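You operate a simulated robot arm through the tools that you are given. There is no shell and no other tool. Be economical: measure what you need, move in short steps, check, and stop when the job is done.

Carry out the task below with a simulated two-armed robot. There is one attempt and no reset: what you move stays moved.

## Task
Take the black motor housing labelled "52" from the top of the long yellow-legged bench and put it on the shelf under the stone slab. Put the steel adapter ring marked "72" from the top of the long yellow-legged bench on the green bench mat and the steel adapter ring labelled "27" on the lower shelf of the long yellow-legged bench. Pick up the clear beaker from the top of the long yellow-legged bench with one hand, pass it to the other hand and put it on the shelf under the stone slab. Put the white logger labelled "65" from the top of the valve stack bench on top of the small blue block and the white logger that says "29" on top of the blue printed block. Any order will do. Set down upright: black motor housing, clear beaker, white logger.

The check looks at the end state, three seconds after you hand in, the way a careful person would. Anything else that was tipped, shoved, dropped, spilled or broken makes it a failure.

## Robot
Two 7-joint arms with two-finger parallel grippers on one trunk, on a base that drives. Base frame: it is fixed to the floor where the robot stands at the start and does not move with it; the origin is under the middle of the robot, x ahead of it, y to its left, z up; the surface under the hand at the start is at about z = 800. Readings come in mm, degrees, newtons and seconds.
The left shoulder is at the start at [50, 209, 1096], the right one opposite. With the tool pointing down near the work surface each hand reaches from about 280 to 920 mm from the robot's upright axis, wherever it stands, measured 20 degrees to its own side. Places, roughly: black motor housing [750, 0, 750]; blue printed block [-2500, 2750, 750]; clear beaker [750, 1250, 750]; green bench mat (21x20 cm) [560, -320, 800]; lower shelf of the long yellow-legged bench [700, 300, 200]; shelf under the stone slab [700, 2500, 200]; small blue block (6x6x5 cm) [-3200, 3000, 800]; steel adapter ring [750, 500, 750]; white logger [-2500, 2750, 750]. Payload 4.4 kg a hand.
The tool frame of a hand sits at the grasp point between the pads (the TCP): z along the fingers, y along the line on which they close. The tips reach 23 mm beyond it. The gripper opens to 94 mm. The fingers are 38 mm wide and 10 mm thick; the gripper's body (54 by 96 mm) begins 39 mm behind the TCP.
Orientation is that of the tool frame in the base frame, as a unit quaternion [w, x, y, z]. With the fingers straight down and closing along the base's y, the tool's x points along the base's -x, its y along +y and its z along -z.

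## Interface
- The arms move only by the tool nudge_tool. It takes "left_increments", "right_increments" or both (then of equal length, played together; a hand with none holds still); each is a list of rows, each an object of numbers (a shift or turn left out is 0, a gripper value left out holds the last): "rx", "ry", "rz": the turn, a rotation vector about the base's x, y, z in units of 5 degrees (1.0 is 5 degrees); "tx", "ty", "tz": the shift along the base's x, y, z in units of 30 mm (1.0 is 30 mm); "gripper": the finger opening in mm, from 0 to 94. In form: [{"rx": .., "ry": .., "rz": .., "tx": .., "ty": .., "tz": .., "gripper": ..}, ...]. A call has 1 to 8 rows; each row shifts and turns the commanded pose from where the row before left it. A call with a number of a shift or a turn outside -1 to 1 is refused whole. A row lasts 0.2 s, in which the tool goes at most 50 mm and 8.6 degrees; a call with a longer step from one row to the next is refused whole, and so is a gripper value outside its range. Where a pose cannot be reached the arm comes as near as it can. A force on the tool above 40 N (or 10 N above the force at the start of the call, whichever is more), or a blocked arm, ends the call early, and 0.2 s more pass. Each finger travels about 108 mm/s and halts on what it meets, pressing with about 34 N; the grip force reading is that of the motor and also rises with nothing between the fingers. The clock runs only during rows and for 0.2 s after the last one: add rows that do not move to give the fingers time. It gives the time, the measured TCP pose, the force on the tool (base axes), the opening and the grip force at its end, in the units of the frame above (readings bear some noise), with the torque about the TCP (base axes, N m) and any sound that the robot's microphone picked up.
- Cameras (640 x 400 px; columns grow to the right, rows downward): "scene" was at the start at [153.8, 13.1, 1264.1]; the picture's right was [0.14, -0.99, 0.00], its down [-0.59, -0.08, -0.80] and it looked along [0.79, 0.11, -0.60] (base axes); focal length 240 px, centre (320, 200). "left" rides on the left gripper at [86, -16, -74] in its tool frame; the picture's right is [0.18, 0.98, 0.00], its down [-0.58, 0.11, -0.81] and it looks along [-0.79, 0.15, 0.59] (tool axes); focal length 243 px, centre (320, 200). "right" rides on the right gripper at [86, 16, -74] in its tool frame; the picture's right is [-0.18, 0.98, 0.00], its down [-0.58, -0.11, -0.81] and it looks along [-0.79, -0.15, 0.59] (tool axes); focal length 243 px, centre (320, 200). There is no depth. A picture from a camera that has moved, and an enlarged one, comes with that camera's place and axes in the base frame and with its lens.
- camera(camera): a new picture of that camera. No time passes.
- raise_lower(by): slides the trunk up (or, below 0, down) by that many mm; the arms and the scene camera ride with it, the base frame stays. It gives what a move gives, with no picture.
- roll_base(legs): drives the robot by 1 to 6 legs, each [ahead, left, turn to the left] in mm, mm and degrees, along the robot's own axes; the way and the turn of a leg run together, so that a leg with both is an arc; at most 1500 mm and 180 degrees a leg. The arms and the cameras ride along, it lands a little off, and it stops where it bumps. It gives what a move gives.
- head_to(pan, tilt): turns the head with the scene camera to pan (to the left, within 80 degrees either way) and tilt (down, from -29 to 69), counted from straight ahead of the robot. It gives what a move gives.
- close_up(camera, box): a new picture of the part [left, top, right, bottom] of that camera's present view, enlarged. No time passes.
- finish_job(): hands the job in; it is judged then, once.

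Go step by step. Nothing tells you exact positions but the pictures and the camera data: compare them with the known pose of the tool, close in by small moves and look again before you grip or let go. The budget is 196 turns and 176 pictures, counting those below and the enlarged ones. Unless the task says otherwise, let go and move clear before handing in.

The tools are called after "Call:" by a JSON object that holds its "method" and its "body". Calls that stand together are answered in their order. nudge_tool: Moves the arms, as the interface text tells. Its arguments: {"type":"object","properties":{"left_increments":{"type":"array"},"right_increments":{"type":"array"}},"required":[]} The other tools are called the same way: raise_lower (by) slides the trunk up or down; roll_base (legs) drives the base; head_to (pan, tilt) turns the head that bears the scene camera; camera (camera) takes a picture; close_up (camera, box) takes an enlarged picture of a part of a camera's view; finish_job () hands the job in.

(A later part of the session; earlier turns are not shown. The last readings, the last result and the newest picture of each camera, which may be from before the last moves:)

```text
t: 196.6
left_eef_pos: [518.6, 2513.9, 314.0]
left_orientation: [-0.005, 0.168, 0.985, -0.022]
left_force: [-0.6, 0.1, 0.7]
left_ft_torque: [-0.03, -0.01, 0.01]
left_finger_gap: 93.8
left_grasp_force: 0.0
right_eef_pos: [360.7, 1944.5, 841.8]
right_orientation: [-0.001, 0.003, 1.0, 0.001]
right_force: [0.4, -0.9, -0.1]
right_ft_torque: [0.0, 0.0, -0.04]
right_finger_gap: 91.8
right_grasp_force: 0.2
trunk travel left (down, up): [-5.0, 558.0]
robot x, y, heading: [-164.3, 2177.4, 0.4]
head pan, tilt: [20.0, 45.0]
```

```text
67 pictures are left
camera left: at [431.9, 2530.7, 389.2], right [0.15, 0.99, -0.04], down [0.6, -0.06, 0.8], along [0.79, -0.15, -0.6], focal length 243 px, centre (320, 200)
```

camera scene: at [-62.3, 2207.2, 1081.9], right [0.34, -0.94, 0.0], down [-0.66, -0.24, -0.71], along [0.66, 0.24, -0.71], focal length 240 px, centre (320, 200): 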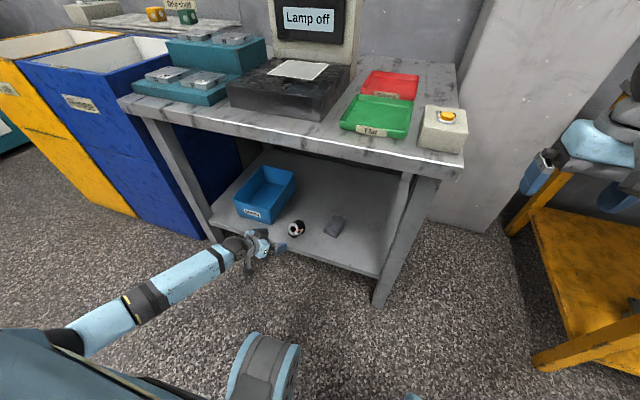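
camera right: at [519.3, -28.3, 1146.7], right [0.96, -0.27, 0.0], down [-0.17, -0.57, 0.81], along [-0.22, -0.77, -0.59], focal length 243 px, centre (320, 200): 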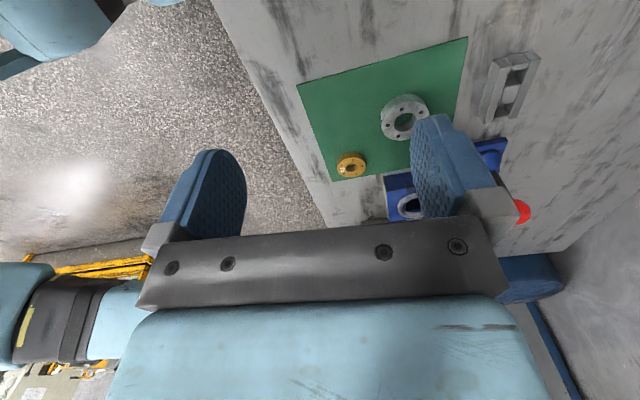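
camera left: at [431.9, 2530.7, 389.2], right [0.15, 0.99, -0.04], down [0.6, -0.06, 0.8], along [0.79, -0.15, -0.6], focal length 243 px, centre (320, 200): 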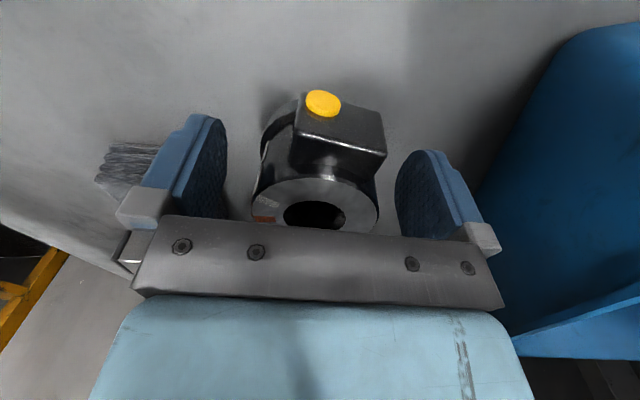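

It stands on its own. Rising straight up and then backing off.

Call:
{"method": "nudge_tool", "body": {"left_increments": [{"tz": 0.5}, {"tz": 0.8}, {"tz": 0.8}, {"tz": 0.6}, {}]}}

Call:
{"method": "nudge_tool", "body": {"left_increments": [{"tx": -0.8}, {"tx": -1}, {"tx": -1}, {"tx": -1}, {"tx": -1}, {"tx": -1}]}}

Call:
{"method": "close_up", "body": {"camera": "left", "box": [220, 0, 420, 140]}}

Call:
{"method": "close_up", "body": {"camera": "scene", "box": [240, 140, 400, 260]}}

```text
t: 197.8
left_eef_pos: [518.8, 2514.8, 396.0]
left_orientation: [-0.005, 0.168, 0.986, -0.021]
left_force: [0.9, -1.1, 0.3]
left_ft_torque: [0.03, -0.01, 0.05]
left_finger_gap: 94.0
left_grasp_force: 0.1
right_eef_pos: [361.8, 1944.6, 840.8]
right_orientation: [-0.001, 0.003, 1.0, 0.003]
right_force: [0.7, -1.2, 0.3]
right_ft_torque: [-0.01, 0.02, -0.01]
right_finger_gap: 92.0
right_grasp_force: 0.0
trunk travel left (down, up): [-5.0, 558.0]
robot x, y, heading: [-160.0, 2179.9, 0.1]
head pan, tilt: [20.0, 45.0]
```

```text
t: 199.2
left_eef_pos: [345.8, 2514.0, 392.9]
left_orientation: [-0.006, 0.169, 0.985, -0.021]
left_force: [0.3, -0.2, -0.2]
left_ft_torque: [0.0, -0.01, 0.0]
left_finger_gap: 94.0
left_grasp_force: 0.0
right_eef_pos: [360.0, 1943.2, 840.1]
right_orientation: [-0.001, 0.003, 1.0, 0.001]
right_force: [0.2, 0.1, 0.0]
right_ft_torque: [-0.02, -0.04, -0.01]
right_finger_gap: 91.9
right_grasp_force: 0.0
trunk travel left (down, up): [-5.0, 558.0]
robot x, y, heading: [-160.3, 2177.1, 0.0]
head pan, tilt: [20.0, 45.0]
```

```text
2.86 times, centred on (320, 70) of left
camera zoom: at [258.7, 2530.7, 468.5], right [0.15, 0.99, -0.04], down [0.6, -0.06, 0.8], along [0.79, -0.15, -0.6], focal length 693 px, centre (320, 571)
```

zoom: 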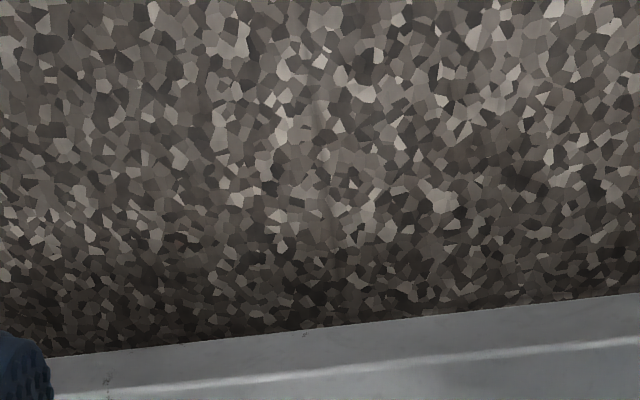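

```text
3.33 times, centred on (320, 200) of scene
camera zoom: at [-17.7, 2207.2, 1081.9], right [0.34, -0.94, 0.0], down [-0.66, -0.24, -0.71], along [0.66, 0.24, -0.71], focal length 802 px, centre (320, 200)
```

zoom: 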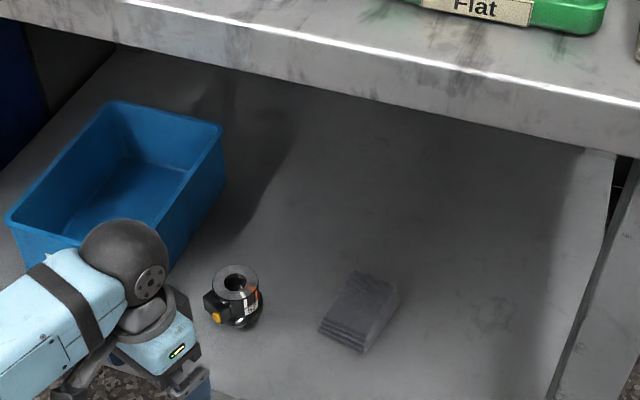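

Motor 52 stands upright on the slab shelf. Backing off, raising the trunk and left hand, then driving to the beaker.

Call:
{"method": "roll_base", "body": {"legs": [[-220, 0, 0]]}}

Call:
{"method": "raise_lower", "body": {"by": 200}}

Call:
{"method": "nudge_tool", "body": {"left_increments": [{"tz": 1, "rz": 0.8, "rx": 0.45, "ry": -0.22}, {"tz": 1, "rz": 0.8}, {"tz": 1, "rz": 0.8}, {"tz": 1, "rz": 0.8}, {"tz": 1, "rz": 0.7}, {"tz": 1}, {"tz": 1}, {"tz": 1}]}}

Call:
{"method": "nudge_tool", "body": {"left_increments": [{"tz": 1}, {"tz": 1}, {"tz": 1}, {"tz": 1}, {"tz": 1}, {"tz": 1}, {"tz": 1}, {"tz": 1}]}}

Call:
{"method": "roll_base", "body": {"legs": [[0, -1100, 0], [330, 0, 0]]}}

Call:
{"method": "head_to", "body": {"pan": 5, "tilt": 42}}

Call:
{"method": "camera", "body": {"camera": "scene"}}

```text
t: 200.9
left_eef_pos: [119.7, 2515.6, 391.7]
left_orientation: [-0.004, 0.168, 0.986, -0.022]
left_force: [0.3, 0.4, 0.1]
left_ft_torque: [0.0, -0.01, 0.04]
left_finger_gap: 94.2
left_grasp_force: 0.1
right_eef_pos: [137.6, 1945.5, 841.3]
right_orientation: [-0.001, 0.001, 1.0, 0.002]
right_force: [-0.9, -0.1, -0.2]
right_ft_torque: [0.0, 0.01, 0.0]
right_finger_gap: 92.1
right_grasp_force: 0.1
trunk travel left (down, up): [-5.0, 558.0]
robot x, y, heading: [-383.8, 2181.4, 0.2]
head pan, tilt: [20.0, 45.0]
```

```text
t: 203.1
left_eef_pos: [120.7, 2514.2, 592.2]
left_orientation: [-0.005, 0.167, 0.986, -0.021]
left_force: [0.3, -0.3, -0.4]
left_ft_torque: [0.03, -0.03, 0.0]
left_finger_gap: 94.0
left_grasp_force: 0.1
right_eef_pos: [137.8, 1944.8, 1041.5]
right_orientation: [-0.001, 0.002, 1.0, 0.002]
right_force: [-1.0, -0.2, -0.5]
right_ft_torque: [-0.02, -0.01, 0.01]
right_finger_gap: 92.0
right_grasp_force: 0.0
trunk travel left (down, up): [-205.0, 358.0]
robot x, y, heading: [-384.1, 2176.5, 0.5]
head pan, tilt: [20.0, 45.0]
```

```text
t: 204.9
left_eef_pos: [119.2, 2514.0, 834.0]
left_orientation: [0.002, -0.002, 1.0, 0.0]
left_force: [0.0, 0.0, 0.0]
left_ft_torque: [0.0, -0.01, -0.01]
left_finger_gap: 94.1
left_grasp_force: 0.0
right_eef_pos: [137.0, 1944.6, 1041.0]
right_orientation: [0.0, 0.001, 1.0, 0.001]
right_force: [0.2, 0.7, -0.5]
right_ft_torque: [-0.02, 0.01, 0.02]
right_finger_gap: 92.0
right_grasp_force: 0.1
trunk travel left (down, up): [-205.0, 358.0]
robot x, y, heading: [-386.6, 2176.5, 0.5]
head pan, tilt: [20.0, 45.0]
```

```text
t: 206.7
left_eef_pos: [120.0, 2514.9, 1074.1]
left_orientation: [0.002, -0.003, 1.0, 0.0]
left_force: [-0.2, 0.2, -0.5]
left_ft_torque: [0.02, 0.0, -0.01]
left_finger_gap: 94.0
left_grasp_force: 0.1
right_eef_pos: [137.7, 1943.9, 1041.1]
right_orientation: [0.0, 0.001, 1.0, 0.002]
right_force: [0.2, 0.0, -0.6]
right_ft_torque: [-0.01, 0.0, 0.02]
right_finger_gap: 92.1
right_grasp_force: 0.0
trunk travel left (down, up): [-205.0, 358.0]
robot x, y, heading: [-384.8, 2177.8, 0.3]
head pan, tilt: [20.0, 45.0]
```

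```text
t: 218.3
left_eef_pos: [457.6, 1422.6, 1073.5]
left_orientation: [0.002, -0.003, 1.0, 0.0]
left_force: [0.3, 0.2, 0.6]
left_ft_torque: [0.0, -0.01, 0.02]
left_finger_gap: 93.9
left_grasp_force: 0.0
right_eef_pos: [475.8, 852.9, 1041.2]
right_orientation: [-0.002, 0.0, 1.0, 0.002]
right_force: [-0.2, -0.1, -0.4]
right_ft_torque: [0.02, 0.01, -0.04]
right_finger_gap: 92.2
right_grasp_force: 0.0
trunk travel left (down, up): [-205.0, 358.0]
robot x, y, heading: [-51.0, 1085.2, 0.8]
head pan, tilt: [20.0, 45.0]
```

```text
t: 219.1
left_eef_pos: [456.9, 1424.7, 1073.7]
left_orientation: [0.002, -0.003, 1.0, 0.001]
left_force: [-0.1, 0.4, 0.5]
left_ft_torque: [0.0, 0.01, 0.0]
left_finger_gap: 94.0
left_grasp_force: 0.0
right_eef_pos: [476.7, 854.3, 1041.0]
right_orientation: [-0.001, 0.0, 1.0, 0.002]
right_force: [-0.5, 0.3, 0.1]
right_ft_torque: [0.02, 0.01, 0.0]
right_finger_gap: 92.0
right_grasp_force: 0.1
trunk travel left (down, up): [-205.0, 358.0]
robot x, y, heading: [-48.2, 1084.7, 0.5]
head pan, tilt: [5.0, 42.0]
```

```text
64 pictures are left
camera scene: at [102.7, 1094.0, 1286.2], right [0.1, -1.0, 0.0], down [-0.67, -0.06, -0.74], along [0.74, 0.07, -0.67], focal length 240 px, centre (320, 200)
```

scene: 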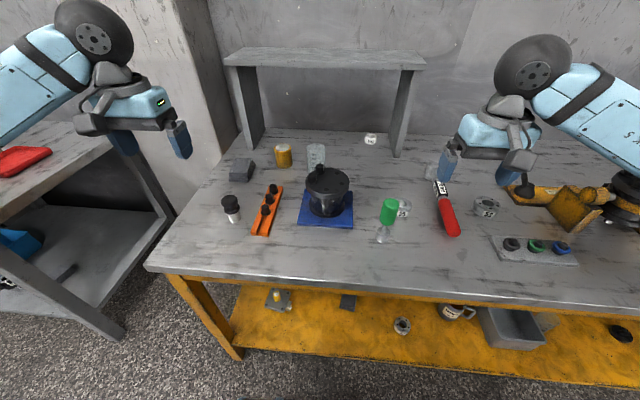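

Call:
{"method": "close_up", "body": {"camera": "scene", "box": [220, 120, 420, 250]}}

Call:
{"method": "camera", "body": {"camera": "left"}}

```text
3.08 times, centred on (320, 185) of scene
camera zoom: at [102.7, 1094.0, 1286.2], right [0.1, -1.0, 0.0], down [-0.67, -0.06, -0.74], along [0.74, 0.07, -0.67], focal length 740 px, centre (320, 246)
```

zoom: 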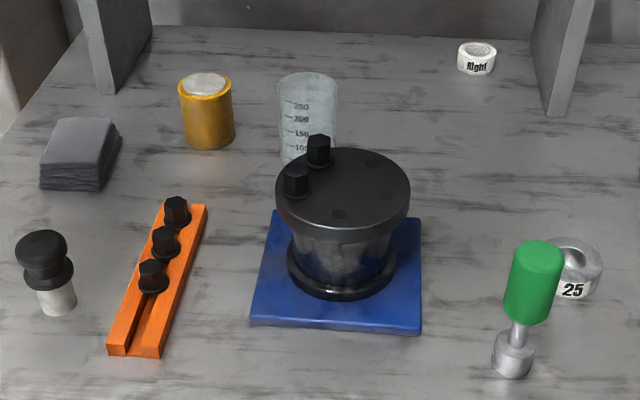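

```text
62 pictures are left
camera left: at [369.8, 1407.4, 1147.6], right [-0.19, 0.98, 0.0], down [0.58, 0.11, 0.81], along [0.79, 0.15, -0.59], focal length 243 px, centre (320, 200)
```

left: 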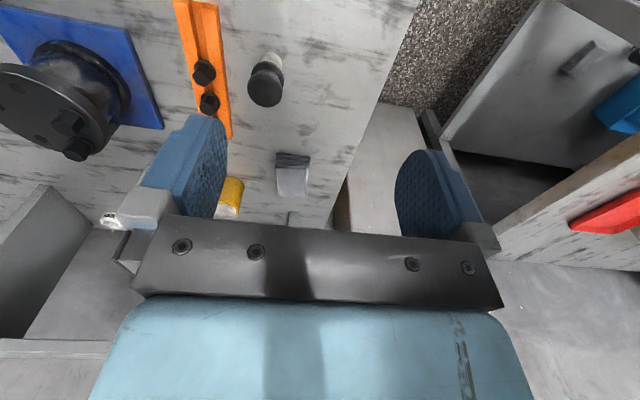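

The beaker stands behind the black pot at about (827, 1175), Ø≈67 mm. I'll pick it with the right hand (tilted 40°), pass it to the left. Repositioning the base and the right hand.

Call:
{"method": "roll_base", "body": {"legs": [[55, 240, 0]]}}

Call:
{"method": "nudge_tool", "body": {"right_increments": [{"ry": -1, "tx": 0.6, "ty": 0.33, "tz": 0.2}, {"ry": -1, "tx": 0.6, "ty": 0.33, "tz": 0.2}, {"ry": -1, "tx": 0.6, "ty": 0.33}, {"ry": -1, "tx": 0.6, "ty": 0.33}, {"ry": -1, "tx": 0.6, "ty": 0.33}, {"ry": -1, "tx": 0.6, "ty": 0.33}, {"ry": -1, "tx": 0.6, "ty": 0.33}, {"ry": -1, "tx": 0.6, "ty": 0.33}]}}

Call:
{"method": "camera", "body": {"camera": "right"}}

Call:
{"method": "camera", "body": {"camera": "scene"}}

```text
t: 221.8
left_eef_pos: [509.9, 1663.1, 1073.9]
left_orientation: [0.003, -0.004, 1.0, -0.001]
left_force: [0.2, -1.1, 0.7]
left_ft_torque: [0.01, 0.01, 0.03]
left_finger_gap: 94.1
left_grasp_force: 0.0
right_eef_pos: [529.6, 1093.9, 1041.2]
right_orientation: [-0.001, -0.002, 1.0, 0.002]
right_force: [0.1, 0.1, 0.4]
right_ft_torque: [-0.01, 0.02, 0.01]
right_finger_gap: 92.0
right_grasp_force: 0.0
trunk travel left (down, up): [-205.0, 358.0]
robot x, y, heading: [6.2, 1323.1, 0.8]
head pan, tilt: [5.0, 42.0]
```

```text
t: 223.6
left_eef_pos: [508.9, 1665.6, 1073.5]
left_orientation: [0.002, -0.005, 1.0, 0.0]
left_force: [-0.8, -0.2, 0.1]
left_ft_torque: [-0.03, -0.02, -0.02]
left_finger_gap: 93.9
left_grasp_force: 0.1
right_eef_pos: [673.0, 1174.8, 1053.6]
right_orientation: [0.342, -0.002, 0.94, 0.001]
right_force: [-1.2, 0.2, 0.0]
right_ft_torque: [0.02, 0.02, 0.02]
right_finger_gap: 92.0
right_grasp_force: 0.0
trunk travel left (down, up): [-205.0, 358.0]
robot x, y, heading: [7.1, 1321.8, 0.6]
head pan, tilt: [5.0, 42.0]
```

```text
61 pictures are left
camera right: at [559.5, 1190.8, 1055.1], right [0.14, 0.98, 0.12], down [-0.07, -0.11, 0.99], along [0.99, -0.14, 0.06], focal length 243 px, centre (320, 200)
```

right: 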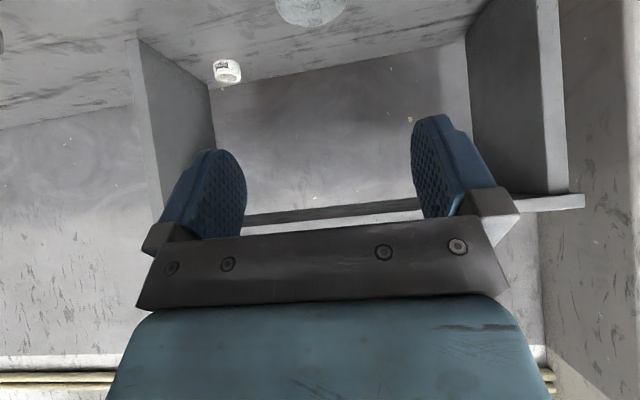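

```text
60 pictures are left
camera scene: at [156.0, 1334.2, 1286.2], right [0.1, -1.0, 0.0], down [-0.67, -0.07, -0.74], along [0.74, 0.07, -0.67], focal length 240 px, centre (320, 200)
```

scene: 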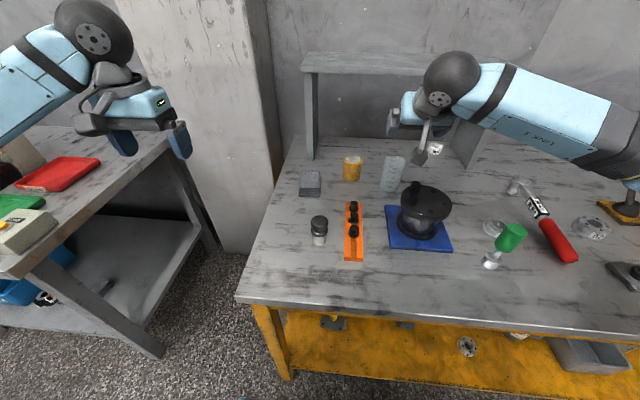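

The beaker centre is nearer, about (785, 1169), rim z≈905. I reduce tilt to 30°, yaw -15° to keep the wrist camera clear of the pot, and move to the pre-grasp point.

Call:
{"method": "nudge_tool", "body": {"right_increments": [{"ry": 1, "tx": 0.4, "tz": -0.3}, {"ry": 1, "tx": 0.4, "tz": -0.4}, {"rz": -1, "tx": 0.4, "tz": -0.6, "ty": 0.1}, {"rz": -1, "tx": 0.4, "tz": -0.6, "ty": 0.1}, {"rz": -1, "tx": 0.3, "tz": -0.6, "ty": 0.1}, {"tz": -0.5}, {}]}}

Call:
{"method": "camera", "body": {"camera": "right"}}

Call:
{"method": "close_up", "body": {"camera": "scene", "box": [320, 80, 500, 220]}}

```text
t: 225.2
left_eef_pos: [508.5, 1663.7, 1073.3]
left_orientation: [0.002, -0.005, 1.0, 0.0]
left_force: [0.7, 0.1, -1.0]
left_ft_torque: [0.0, -0.02, 0.01]
left_finger_gap: 94.2
left_grasp_force: 0.0
right_eef_pos: [730.3, 1182.7, 961.9]
right_orientation: [0.256, 0.125, 0.958, -0.033]
right_force: [0.2, 0.3, 0.2]
right_ft_torque: [0.03, 0.0, 0.0]
right_finger_gap: 92.1
right_grasp_force: 0.1
trunk travel left (down, up): [-205.0, 358.0]
robot x, y, heading: [2.7, 1325.0, 0.7]
head pan, tilt: [5.0, 42.0]
```

```text
59 pictures are left
camera right: at [625.7, 1227.4, 984.4], right [0.41, 0.91, 0.09], down [0.07, -0.13, 0.99], along [0.91, -0.39, -0.12], focal length 243 px, centre (320, 200)
```

right: 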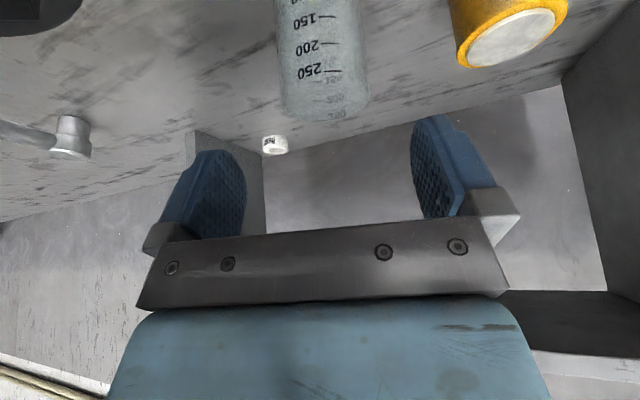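

```text
2.86 times, centred on (410, 150) of scene
camera zoom: at [155.8, 1334.1, 1286.2], right [0.1, -1.0, 0.0], down [-0.67, -0.07, -0.74], along [0.74, 0.07, -0.67], focal length 687 px, centre (63, 343)
```

zoom: 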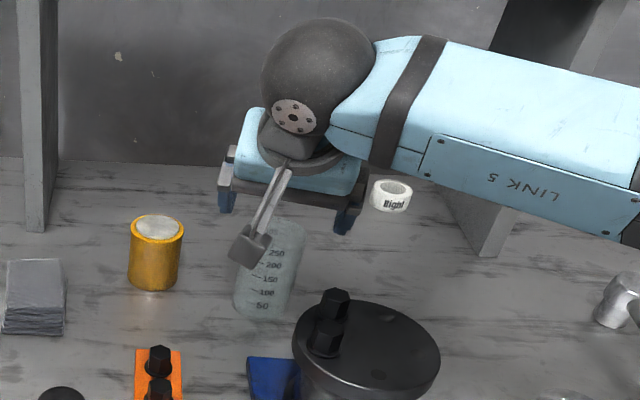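

Call:
{"method": "nudge_tool", "body": {"right_increments": [{"tx": 0.4, "ty": -0.1, "tz": -0.7}, {"tx": 0.45, "ty": -0.12, "tz": -0.7}, {}]}}

Call:
{"method": "camera", "body": {"camera": "right"}}

```text
t: 226.0
left_eef_pos: [509.4, 1663.8, 1073.3]
left_orientation: [0.003, -0.005, 1.0, 0.0]
left_force: [-0.2, 0.1, 0.4]
left_ft_torque: [-0.02, -0.02, 0.01]
left_finger_gap: 94.1
left_grasp_force: 0.0
right_eef_pos: [754.5, 1174.2, 920.0]
right_orientation: [0.256, 0.124, 0.958, -0.033]
right_force: [-1.2, 0.4, 0.6]
right_ft_torque: [0.02, -0.01, 0.01]
right_finger_gap: 92.0
right_grasp_force: 0.1
trunk travel left (down, up): [-205.0, 358.0]
robot x, y, heading: [6.2, 1323.2, 0.9]
head pan, tilt: [5.0, 42.0]
```

```text
57 pictures are left
camera right: at [651.2, 1219.6, 942.6], right [0.4, 0.91, 0.09], down [0.07, -0.13, 0.99], along [0.91, -0.39, -0.12], focal length 243 px, centre (320, 200)
```

right: 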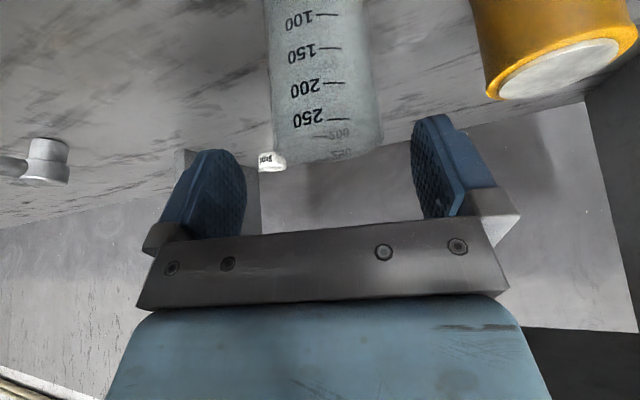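

Call:
{"method": "nudge_tool", "body": {"right_increments": [{"tx": 0.41, "ty": 0.02, "tz": -0.63}, {"tx": 0.41, "ty": 0.02, "tz": -0.63}, {}]}}

Call:
{"method": "camera", "body": {"camera": "right"}}

Call:
{"method": "close_up", "body": {"camera": "scene", "box": [340, 100, 480, 220]}}

```text
t: 226.8
left_eef_pos: [509.0, 1664.9, 1074.3]
left_orientation: [0.003, -0.005, 1.0, 0.0]
left_force: [-0.9, -0.2, 0.6]
left_ft_torque: [0.01, -0.02, 0.01]
left_finger_gap: 94.1
left_grasp_force: 0.1
right_eef_pos: [780.3, 1174.8, 882.3]
right_orientation: [0.256, 0.124, 0.958, -0.033]
right_force: [0.6, 1.1, -0.3]
right_ft_torque: [0.0, 0.0, 0.03]
right_finger_gap: 92.1
right_grasp_force: 0.0
trunk travel left (down, up): [-205.0, 358.0]
robot x, y, heading: [7.4, 1323.2, 0.5]
head pan, tilt: [5.0, 42.0]
```

```text
56 pictures are left
camera right: at [675.6, 1221.2, 904.8], right [0.4, 0.91, 0.09], down [0.07, -0.13, 0.99], along [0.91, -0.39, -0.12], focal length 243 px, centre (320, 200)
```

right: 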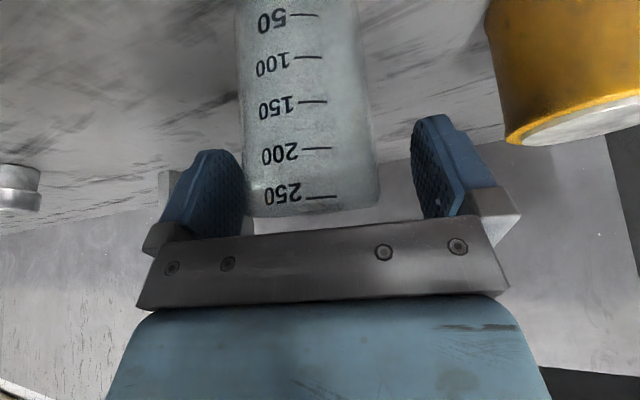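

```text
3.33 times, centred on (410, 160) of scene
camera zoom: at [155.6, 1333.8, 1286.3], right [0.1, -1.0, 0.0], down [-0.67, -0.07, -0.74], along [0.74, 0.07, -0.67], focal length 802 px, centre (20, 333)
```

zoom: 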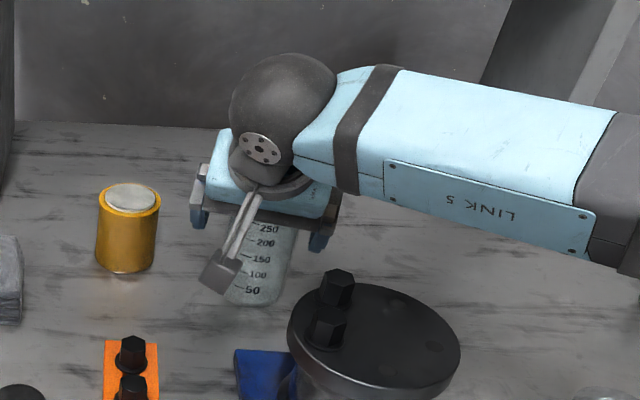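

Call:
{"method": "nudge_tool", "body": {"right_increments": [{"tx": -0.04, "ty": -0.14}, {}, {"gripper": 76}, {"gripper": 70}, {"gripper": 62}, {"gripper": 54}, {"gripper": 50}]}}

Call:
{"method": "camera", "body": {"camera": "right"}}

```text
t: 228.4
left_eef_pos: [510.1, 1663.8, 1073.8]
left_orientation: [0.002, -0.005, 1.0, -0.001]
left_force: [-0.1, -0.3, -0.5]
left_ft_torque: [0.0, -0.02, 0.04]
left_finger_gap: 94.1
left_grasp_force: 0.1
right_eef_pos: [777.6, 1173.4, 883.0]
right_orientation: [0.256, 0.124, 0.958, -0.032]
right_force: [0.0, -0.2, 1.8]
right_ft_torque: [-0.08, 0.01, -0.01]
right_finger_gap: 63.1
right_grasp_force: 33.7
trunk travel left (down, up): [-205.0, 358.0]
robot x, y, heading: [8.5, 1323.7, 0.6]
head pan, tilt: [5.0, 42.0]
```

```text
54 pictures are left
camera right: at [674.5, 1217.0, 905.3], right [0.4, 0.91, 0.09], down [0.07, -0.13, 0.99], along [0.91, -0.39, -0.12], focal length 243 px, centre (320, 200)
```

right: 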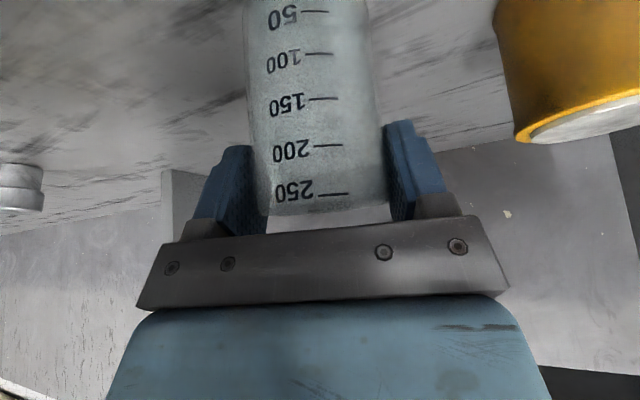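

Beaker held (63 mm). Lifting it clear and retracting, then backing the base away for the handover.

Call:
{"method": "nudge_tool", "body": {"right_increments": [{"tz": 0.4}, {"tz": 1}, {"tz": 1}, {"tz": 1}, {"tz": 1}, {"tz": 0.6, "tx": -0.8}, {"tx": -1}, {"tx": -1}]}}

Call:
{"method": "nudge_tool", "body": {"right_increments": [{"tx": -1, "ty": 0.5}, {"tx": -1, "ty": 0.5}, {"tx": -1, "ty": 0.5}, {"tx": -1, "ty": 0.5}, {"tx": -0.6, "ty": 0.5}, {"ty": 0.5}, {"ty": 0.5}, {"ty": 0.5}]}}

Call:
{"method": "roll_base", "body": {"legs": [[-380, 0, 0]]}}

Call:
{"method": "head_to", "body": {"pan": 0, "tilt": 35}}

Call:
{"method": "camera", "body": {"camera": "scene"}}

```text
t: 230.2
left_eef_pos: [508.6, 1664.6, 1074.2]
left_orientation: [0.003, -0.005, 1.0, 0.0]
left_force: [0.1, 0.0, -0.4]
left_ft_torque: [0.04, 0.0, 0.02]
left_finger_gap: 93.9
left_grasp_force: 0.0
right_eef_pos: [696.0, 1171.6, 1032.1]
right_orientation: [0.256, 0.126, 0.958, -0.032]
right_force: [-0.2, 0.0, -0.2]
right_ft_torque: [-0.02, 0.02, -0.02]
right_finger_gap: 62.8
right_grasp_force: 33.8
trunk travel left (down, up): [-205.0, 358.0]
robot x, y, heading: [4.3, 1323.6, 0.7]
head pan, tilt: [5.0, 42.0]
```

```text
t: 232.0
left_eef_pos: [510.0, 1665.0, 1073.4]
left_orientation: [0.003, -0.005, 1.0, 0.0]
left_force: [-0.2, 0.0, 0.6]
left_ft_torque: [0.01, 0.01, 0.0]
left_finger_gap: 94.2
left_grasp_force: 0.0
right_eef_pos: [556.2, 1294.0, 1033.4]
right_orientation: [0.257, 0.124, 0.958, -0.032]
right_force: [-1.2, 0.2, -0.7]
right_ft_torque: [-0.03, -0.05, 0.03]
right_finger_gap: 63.2
right_grasp_force: 34.5
trunk travel left (down, up): [-205.0, 358.0]
robot x, y, heading: [8.0, 1321.8, 0.8]
head pan, tilt: [5.0, 42.0]
```

```text
t: 234.4
left_eef_pos: [122.1, 1660.9, 1073.5]
left_orientation: [0.003, -0.007, 1.0, 0.0]
left_force: [-0.1, -1.2, 0.9]
left_ft_torque: [0.01, 0.01, -0.01]
left_finger_gap: 94.1
left_grasp_force: 0.0
right_eef_pos: [169.9, 1291.2, 1034.2]
right_orientation: [0.256, 0.123, 0.958, -0.032]
right_force: [-0.2, 0.0, -0.3]
right_ft_torque: [0.03, -0.02, -0.02]
right_finger_gap: 63.0
right_grasp_force: 34.3
trunk travel left (down, up): [-205.0, 358.0]
robot x, y, heading: [-378.4, 1320.7, 0.7]
head pan, tilt: [5.0, 42.0]
```

```text
t: 235.1
left_eef_pos: [123.0, 1661.9, 1073.8]
left_orientation: [0.002, -0.007, 1.0, 0.001]
left_force: [0.4, 0.1, 0.0]
left_ft_torque: [-0.02, 0.0, 0.03]
left_finger_gap: 93.9
left_grasp_force: 0.1
right_eef_pos: [170.3, 1291.0, 1032.8]
right_orientation: [0.257, 0.123, 0.958, -0.032]
right_force: [0.1, 0.5, -1.7]
right_ft_torque: [-0.03, -0.02, 0.04]
right_finger_gap: 62.8
right_grasp_force: 34.0
trunk travel left (down, up): [-205.0, 358.0]
robot x, y, heading: [-379.2, 1313.4, 0.8]
head pan, tilt: [0.0, 35.0]
```

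```text
53 pictures are left
camera scene: at [-224.5, 1322.6, 1296.7], right [0.01, -1.0, 0.0], down [-0.57, -0.01, -0.82], along [0.82, 0.01, -0.57], focal length 240 px, centre (320, 200)
```

scene: 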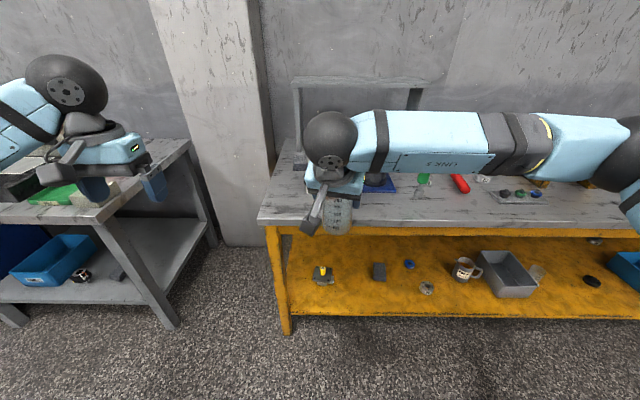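

Handover: right hand moves 150 mm further out; the left tilts to nearly horizontal (82°, yaw -15°) to take the beaker's lower half from the robot's side.

Call:
{"method": "nudge_tool", "body": {"right_increments": [{"tx": 0.7}, {"tx": 0.7}, {"tx": 0.7}, {"tx": 0.7}, {"tx": 0.7}, {"tx": 0.7}, {"tx": 0.8}, {}], "left_increments": [{"ry": -1}, {"ry": -1}, {"ry": -1}, {"ry": -1}, {"ry": -1}, {"ry": -1}, {"ry": -1}, {"ry": -1}]}}

Call:
{"method": "nudge_tool", "body": {"left_increments": [{"ry": -1}, {"ry": -1}, {"ry": -1}, {"ry": -1}, {"ry": -1}, {"ry": -1}, {"ry": -1}, {"ry": -1}]}}

Call:
{"method": "nudge_tool", "body": {"left_increments": [{"ry": -0.4}, {"rz": -1}, {"rz": -1}, {"rz": -1}, {}]}}

Call:
{"method": "camera", "body": {"camera": "left"}}

Call:
{"method": "camera", "body": {"camera": "scene"}}

```text
t: 236.9
left_eef_pos: [122.4, 1662.1, 1073.5]
left_orientation: [0.345, -0.007, 0.939, -0.002]
left_force: [0.0, 0.4, 0.8]
left_ft_torque: [-0.02, -0.01, -0.01]
left_finger_gap: 94.3
left_grasp_force: 0.0
right_eef_pos: [318.4, 1289.5, 1032.8]
right_orientation: [0.256, 0.123, 0.958, -0.032]
right_force: [0.3, -0.6, -2.0]
right_ft_torque: [-0.03, 0.03, 0.02]
right_finger_gap: 63.0
right_grasp_force: 34.3
trunk travel left (down, up): [-205.0, 358.0]
robot x, y, heading: [-380.7, 1317.7, 0.8]
head pan, tilt: [0.0, 35.0]
```

```text
t: 238.7
left_eef_pos: [123.5, 1661.6, 1074.1]
left_orientation: [0.645, -0.005, 0.764, -0.004]
left_force: [-0.6, -1.0, 0.0]
left_ft_torque: [-0.02, 0.02, -0.03]
left_finger_gap: 93.9
left_grasp_force: 0.1
right_eef_pos: [320.4, 1289.7, 1032.5]
right_orientation: [0.256, 0.122, 0.958, -0.032]
right_force: [0.3, 1.1, -0.3]
right_ft_torque: [0.0, 0.01, 0.0]
right_finger_gap: 63.0
right_grasp_force: 34.0
trunk travel left (down, up): [-205.0, 358.0]
robot x, y, heading: [-378.8, 1318.9, 1.0]
head pan, tilt: [0.0, 35.0]
```

```text
t: 239.9
left_eef_pos: [122.8, 1660.9, 1073.3]
left_orientation: [0.651, 0.094, 0.748, -0.09]
left_force: [-0.4, -0.5, 0.1]
left_ft_torque: [0.02, 0.0, -0.01]
left_finger_gap: 94.1
left_grasp_force: 0.0
right_eef_pos: [321.0, 1290.0, 1033.5]
right_orientation: [0.256, 0.122, 0.958, -0.032]
right_force: [-0.4, 0.1, -0.9]
right_ft_torque: [0.01, -0.02, 0.05]
right_finger_gap: 63.1
right_grasp_force: 33.5
trunk travel left (down, up): [-205.0, 358.0]
robot x, y, heading: [-378.4, 1316.3, 0.8]
head pan, tilt: [0.0, 35.0]
```

```text
52 pictures are left
camera left: at [35.8, 1666.9, 998.2], right [0.23, 0.95, -0.2], down [-0.67, 0.3, 0.68], along [0.71, -0.03, 0.7], focal length 243 px, centre (320, 200)
```

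left: 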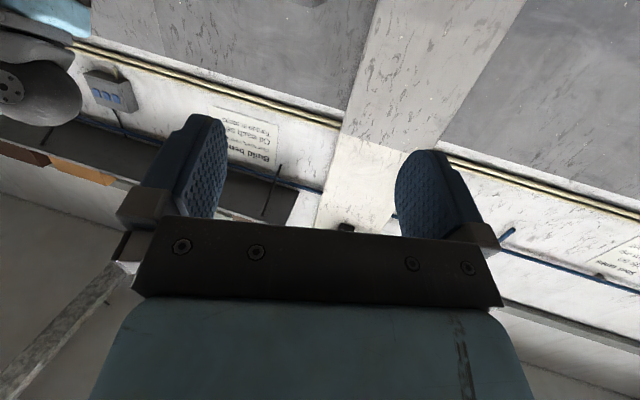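

```text
51 pictures are left
camera scene: at [-224.4, 1322.4, 1296.7], right [0.01, -1.0, 0.0], down [-0.57, -0.01, -0.82], along [0.82, 0.01, -0.57], focal length 240 px, centre (320, 200)
```

scene: 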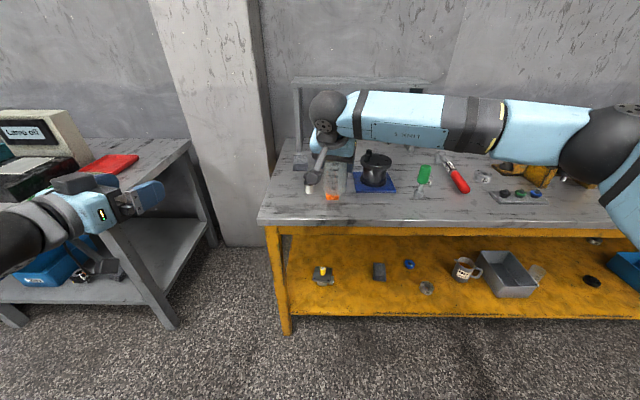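

Call:
{"method": "close_up", "body": {"camera": "scene", "box": [280, 80, 400, 220]}}

```text
2.86 times, centred on (340, 150) of scene
camera zoom: at [-224.4, 1322.4, 1296.7], right [0.01, -1.0, 0.0], down [-0.57, -0.01, -0.82], along [0.82, 0.01, -0.57], focal length 687 px, centre (263, 343)
```

zoom: 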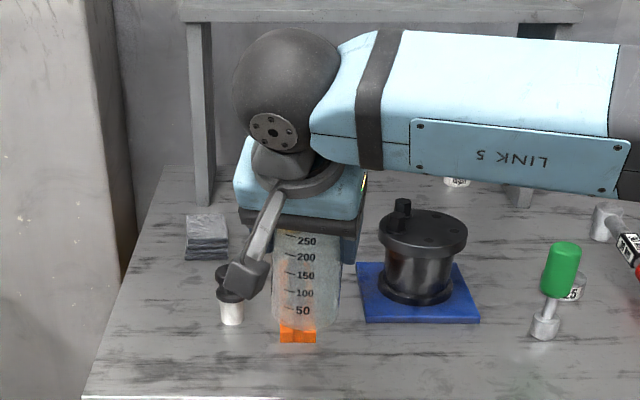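

Call:
{"method": "nudge_tool", "body": {"left_increments": [{"rx": -0.21, "ry": -0.77, "tz": -0.95}, {"tz": -0.95}, {"tz": -0.95}, {"ty": -1}, {"ty": -1}, {"ty": -1}, {"ty": -1}, {"ty": -1}]}}

Call:
{"method": "nudge_tool", "body": {"left_increments": [{"ty": -1, "tx": 0.2}, {"ty": -1, "tx": 0.2}, {"ty": -1, "tx": 0.2}, {"ty": -1, "tx": 0.2}, {"ty": -0.9, "tx": 0.1}, {"ty": -0.9}, {}]}}

Call:
{"method": "camera", "body": {"camera": "left"}}

Call:
{"method": "camera", "body": {"camera": "right"}}

Call:
{"method": "camera", "body": {"camera": "scene"}}

```text
t: 241.7
left_eef_pos: [124.0, 1509.0, 987.0]
left_orientation: [0.677, 0.091, 0.724, -0.094]
left_force: [-0.3, 0.4, -0.4]
left_ft_torque: [0.0, -0.03, 0.03]
left_finger_gap: 93.9
left_grasp_force: 0.2
right_eef_pos: [319.7, 1289.3, 1032.6]
right_orientation: [0.257, 0.123, 0.958, -0.033]
right_force: [-0.6, 0.2, -0.8]
right_ft_torque: [0.02, 0.0, 0.03]
right_finger_gap: 63.0
right_grasp_force: 34.1
trunk travel left (down, up): [-205.0, 358.0]
robot x, y, heading: [-378.2, 1318.6, 1.0]
head pan, tilt: [0.0, 35.0]
```

```text
t: 243.1
left_eef_pos: [162.5, 1396.9, 948.9]
left_orientation: [0.672, 0.138, 0.727, -0.016]
left_force: [-0.5, -0.1, -0.2]
left_ft_torque: [0.0, 0.0, -0.02]
left_finger_gap: 94.0
left_grasp_force: 0.1
right_eef_pos: [320.2, 1289.5, 1029.8]
right_orientation: [0.256, 0.122, 0.958, -0.032]
right_force: [0.2, -0.3, -0.1]
right_ft_torque: [-0.02, -0.01, 0.0]
right_finger_gap: 63.2
right_grasp_force: 33.8
trunk travel left (down, up): [-205.0, 358.0]
robot x, y, heading: [-387.0, 1316.7, 1.0]
head pan, tilt: [0.0, 35.0]
stopped in row 6 (left hand): the arm was blocked; the commanded pose is now the measured one
```

```text
49 pictures are left
camera left: at [81.6, 1413.2, 868.1], right [0.21, 0.98, -0.02], down [-0.73, 0.17, 0.67], along [0.65, -0.12, 0.75], focal length 243 px, centre (320, 200)
```

left: 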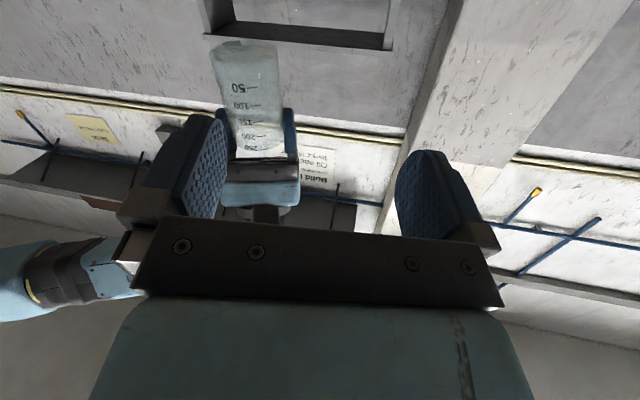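

```text
48 pictures are left
camera right: at [216.1, 1334.1, 1052.2], right [0.4, 0.91, 0.09], down [0.07, -0.13, 0.99], along [0.91, -0.39, -0.12], focal length 243 px, centre (320, 200)
```

right: 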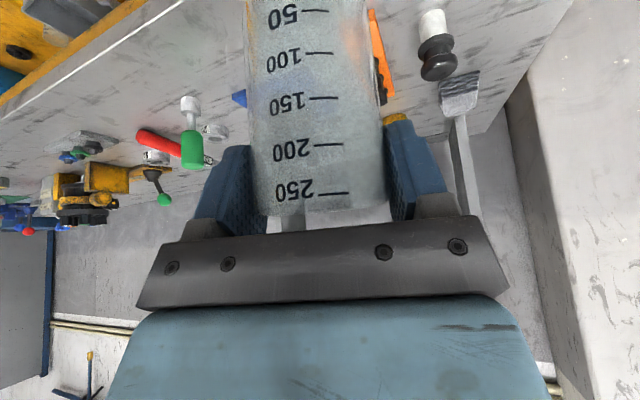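

```text
47 pictures are left
camera scene: at [-224.2, 1322.7, 1294.6], right [0.01, -1.0, 0.0], down [-0.57, -0.01, -0.82], along [0.82, 0.01, -0.57], focal length 240 px, centre (320, 200)
```

scene: 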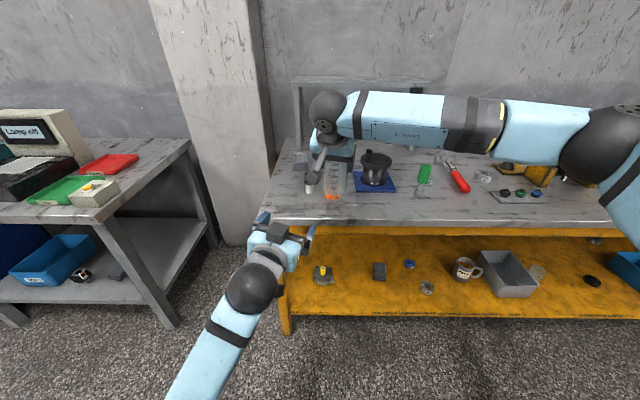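

The left wrist ran into the trunk. I swing its heading to -35° (coming more from the left) and move the right hand 60 mm further out.

Call:
{"method": "nudge_tool", "body": {"left_increments": [{"ty": 0.8, "tz": 0.2}, {"ty": 0.8, "tz": 0.2, "rx": -0.37, "ry": 0.1, "rz": -0.88}, {"tx": 0.4, "tz": 0.2, "rx": -0.37, "ry": 0.1, "rz": -0.88}, {"tx": 0.4, "tz": 0.2, "rx": -0.37, "ry": 0.1, "rz": -0.88}, {"tx": 0.5, "tz": 0.2, "rx": -0.37, "ry": 0.1, "rz": -0.88}, {"tx": 0.5, "tz": 0.1, "rx": -0.37, "ry": 0.1, "rz": -0.88}, {}], "right_increments": [{"tx": 0.5}, {"tx": 0.5}, {"tx": 0.5}, {"tx": 0.5}, {}, {}, {}]}}

Call:
{"method": "camera", "body": {"camera": "scene"}}

```text
t: 244.7
left_eef_pos: [217.0, 1445.2, 983.8]
left_orientation: [0.65, 0.219, 0.698, -0.206]
left_force: [0.2, -0.1, -0.7]
left_ft_torque: [-0.04, 0.02, -0.01]
left_finger_gap: 93.9
left_grasp_force: 0.0
right_eef_pos: [379.6, 1291.5, 1033.1]
right_orientation: [0.257, 0.123, 0.958, -0.032]
right_force: [0.0, -0.2, 0.4]
right_ft_torque: [-0.02, 0.03, -0.02]
right_finger_gap: 63.0
right_grasp_force: 34.3
trunk travel left (down, up): [-205.0, 358.0]
robot x, y, heading: [-379.5, 1320.1, 0.8]
head pan, tilt: [0.0, 35.0]
```

```text
46 pictures are left
camera scene: at [-224.7, 1322.5, 1296.8], right [0.01, -1.0, 0.0], down [-0.57, -0.01, -0.82], along [0.82, 0.01, -0.57], focal length 240 px, centre (320, 200)
```

scene: 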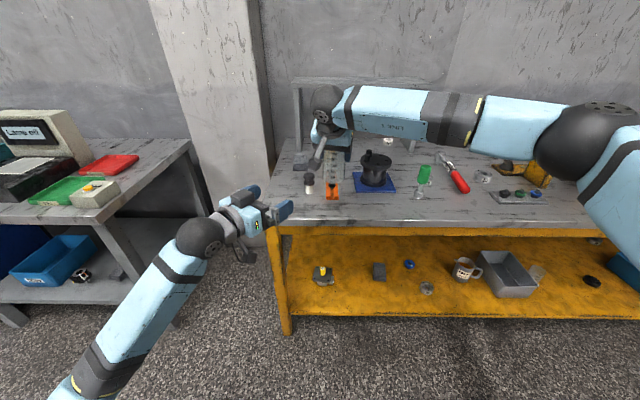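

Call:
{"method": "nudge_tool", "body": {"left_increments": [{"tx": 0.68, "ty": -0.92}, {"tx": 0.68, "ty": -0.92}, {"tx": 0.67, "ty": -0.92}, {}]}}

Call:
{"method": "camera", "body": {"camera": "left"}}

Call:
{"method": "close_up", "body": {"camera": "scene", "box": [220, 70, 420, 270]}}

```text
t: 245.7
left_eef_pos: [277.2, 1364.3, 984.1]
left_orientation: [0.65, 0.219, 0.698, -0.206]
left_force: [1.2, 0.4, 0.3]
left_ft_torque: [-0.03, -0.01, 0.0]
left_finger_gap: 94.0
left_grasp_force: 0.1
right_eef_pos: [379.9, 1291.0, 1032.3]
right_orientation: [0.256, 0.122, 0.958, -0.032]
right_force: [0.7, 0.4, -0.4]
right_ft_torque: [-0.02, -0.01, 0.01]
right_finger_gap: 63.0
right_grasp_force: 34.4
trunk travel left (down, up): [-205.0, 358.0]
robot x, y, heading: [-379.5, 1317.7, 0.6]
head pan, tilt: [0.0, 35.0]
```

```text
45 pictures are left
camera left: at [202.1, 1396.0, 902.5], right [0.55, 0.81, -0.19], down [-0.56, 0.53, 0.64], along [0.62, -0.25, 0.75], focal length 243 px, centre (320, 200)
```

left: 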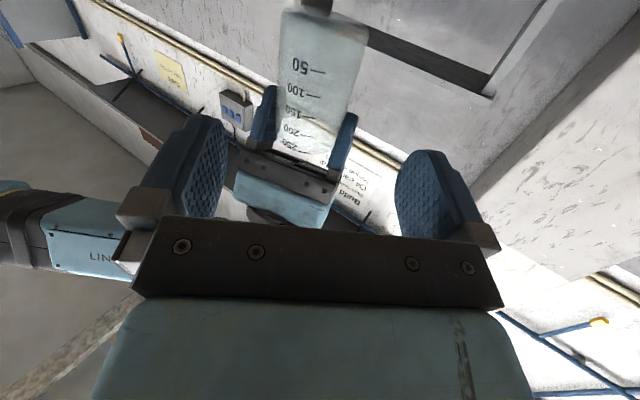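

```text
2.00 times, centred on (320, 170) of scene
camera zoom: at [-224.8, 1323.0, 1296.8], right [0.01, -1.0, 0.0], down [-0.57, -0.01, -0.82], along [0.82, 0.01, -0.57], focal length 481 px, centre (320, 260)
```

zoom: 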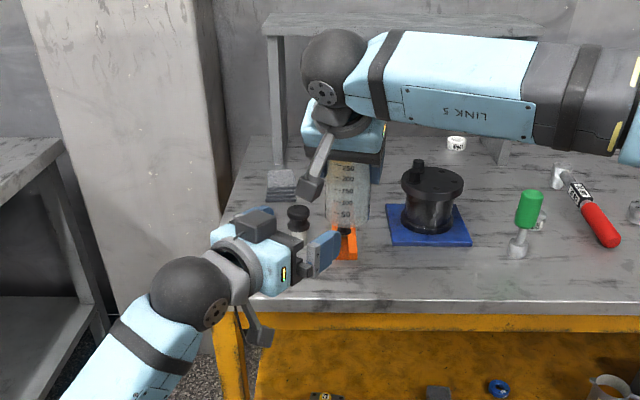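

The right wrist camera would come close to the left hand's top box, so I rotate the right hand 30° about the beaker axis to move it away.

Call:
{"method": "nudge_tool", "body": {"right_increments": [{"rz": 1}, {"rz": 1}, {"rz": 1}, {"rz": 1}, {"rz": 1}, {"rz": 1}, {}]}}

Call:
{"method": "camera", "body": {"camera": "left"}}

Call:
{"method": "close_up", "body": {"camera": "scene", "box": [260, 100, 400, 240]}}

```text
t: 247.3
left_eef_pos: [276.5, 1362.7, 982.9]
left_orientation: [0.65, 0.218, 0.698, -0.205]
left_force: [0.5, 0.4, -0.5]
left_ft_torque: [-0.01, 0.01, -0.02]
left_finger_gap: 93.9
left_grasp_force: 0.0
right_eef_pos: [380.6, 1290.3, 1032.9]
right_orientation: [0.256, -0.13, 0.957, 0.036]
right_force: [-0.4, -0.5, -0.4]
right_ft_torque: [-0.02, 0.0, -0.02]
right_finger_gap: 63.1
right_grasp_force: 34.0
trunk travel left (down, up): [-205.0, 358.0]
robot x, y, heading: [-381.3, 1314.3, 0.8]
head pan, tilt: [0.0, 35.0]
```

```text
43 pictures are left
camera left: at [202.1, 1396.0, 902.3], right [0.55, 0.81, -0.19], down [-0.56, 0.53, 0.64], along [0.62, -0.25, 0.75], focal length 243 px, centre (320, 200)
```

left: 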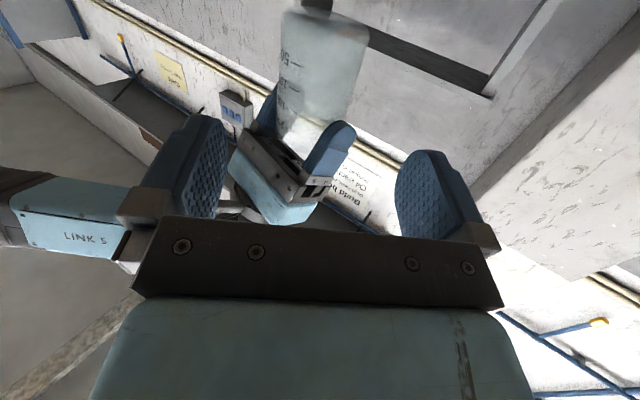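

```text
2.86 times, centred on (330, 170) of scene
camera zoom: at [-224.6, 1322.7, 1296.7], right [0.01, -1.0, 0.0], down [-0.57, -0.01, -0.82], along [0.82, 0.01, -0.57], focal length 687 px, centre (291, 286)
```

zoom: 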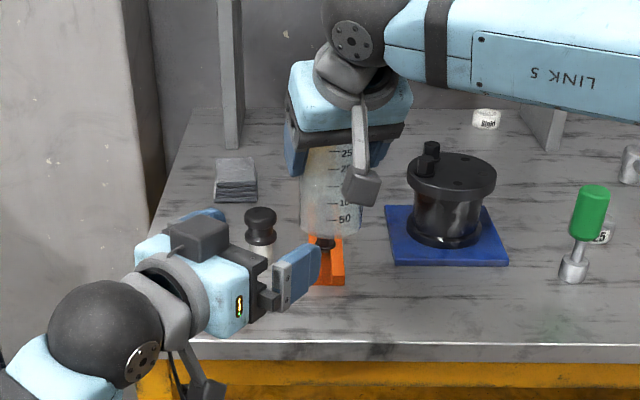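

Call:
{"method": "nudge_tool", "body": {"left_increments": [{"tx": 0.82, "ty": -0.58}, {"tx": 0.82, "ty": -0.58}, {"tx": 0.82, "ty": -0.58}, {"tx": 0.82, "ty": -0.58, "tz": -0.05}, {}]}}

Call:
{"method": "camera", "body": {"camera": "left"}}

Call:
{"method": "close_up", "body": {"camera": "scene", "box": [260, 100, 400, 240]}}

```text
t: 248.5
left_eef_pos: [374.9, 1291.9, 983.4]
left_orientation: [0.65, 0.219, 0.698, -0.206]
left_force: [-12.2, 4.4, 0.0]
left_ft_torque: [-0.25, -0.66, 0.28]
left_finger_gap: 94.0
left_grasp_force: 0.1
right_eef_pos: [381.6, 1289.8, 1032.7]
right_orientation: [0.257, -0.128, 0.957, 0.035]
right_force: [12.3, -3.8, 0.4]
right_ft_torque: [0.02, 0.04, -0.31]
right_finger_gap: 63.2
right_grasp_force: 33.3
trunk travel left (down, up): [-205.0, 358.0]
robot x, y, heading: [-380.2, 1317.9, 0.8]
head pan, tilt: [0.0, 35.0]
```

```text
41 pictures are left
camera left: at [299.9, 1325.9, 901.6], right [0.55, 0.81, -0.19], down [-0.56, 0.53, 0.64], along [0.61, -0.25, 0.75], focal length 243 px, centre (320, 200)
```

left: 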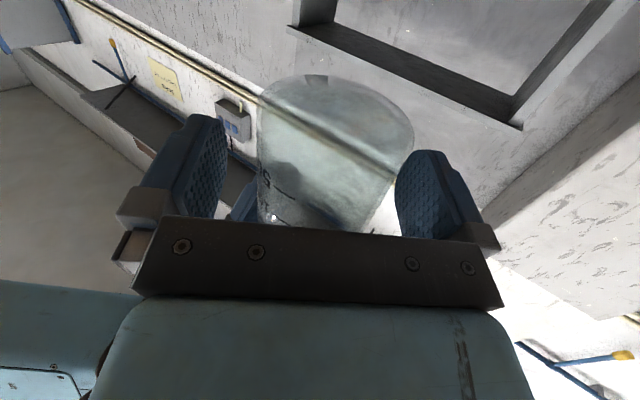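

```text
2.86 times, centred on (330, 170) of scene
camera zoom: at [-224.8, 1322.9, 1296.8], right [0.01, -1.0, 0.0], down [-0.57, -0.01, -0.82], along [0.82, 0.01, -0.57], focal length 687 px, centre (291, 286)
```

zoom: 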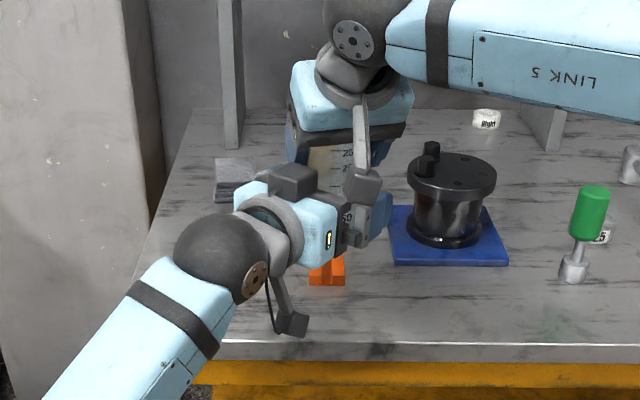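

Light contact between the left hand's top box and the right palm; backing off 6 mm, then closing the left fingers.

Call:
{"method": "nudge_tool", "body": {"left_increments": [{"tx": -0.17, "ty": 0.12, "tz": -0.06}, {}, {"gripper": 78}, {"gripper": 70}, {"gripper": 64}, {"gripper": 56}, {"gripper": 50}]}}

Call:
{"method": "camera", "body": {"camera": "left"}}

```text
t: 250.1
left_eef_pos: [370.4, 1298.7, 980.7]
left_orientation: [0.65, 0.218, 0.699, -0.204]
left_force: [10.6, 8.3, -1.2]
left_ft_torque: [-0.21, -0.05, -0.24]
left_finger_gap: 61.1
left_grasp_force: 33.6
right_eef_pos: [380.2, 1290.3, 1032.5]
right_orientation: [0.255, -0.129, 0.957, 0.036]
right_force: [-9.6, -7.8, 1.8]
right_ft_torque: [-0.22, 0.58, 0.36]
right_finger_gap: 63.1
right_grasp_force: 34.3
trunk travel left (down, up): [-205.0, 358.0]
robot x, y, heading: [-378.5, 1319.5, 0.8]
head pan, tilt: [0.0, 35.0]
```

```text
39 pictures are left
camera left: at [295.4, 1331.0, 899.7], right [0.55, 0.81, -0.19], down [-0.56, 0.53, 0.64], along [0.62, -0.25, 0.75], focal length 243 px, centre (320, 200)
```

left: 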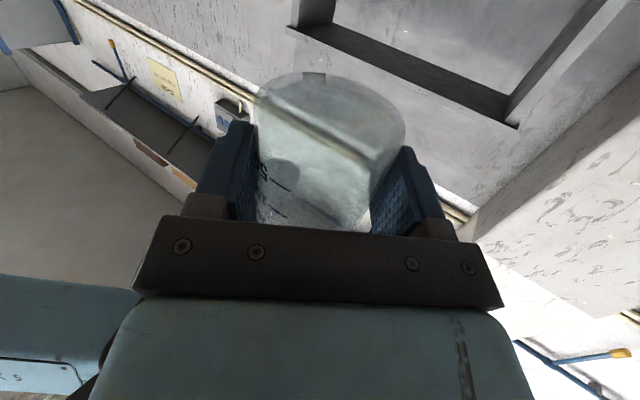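

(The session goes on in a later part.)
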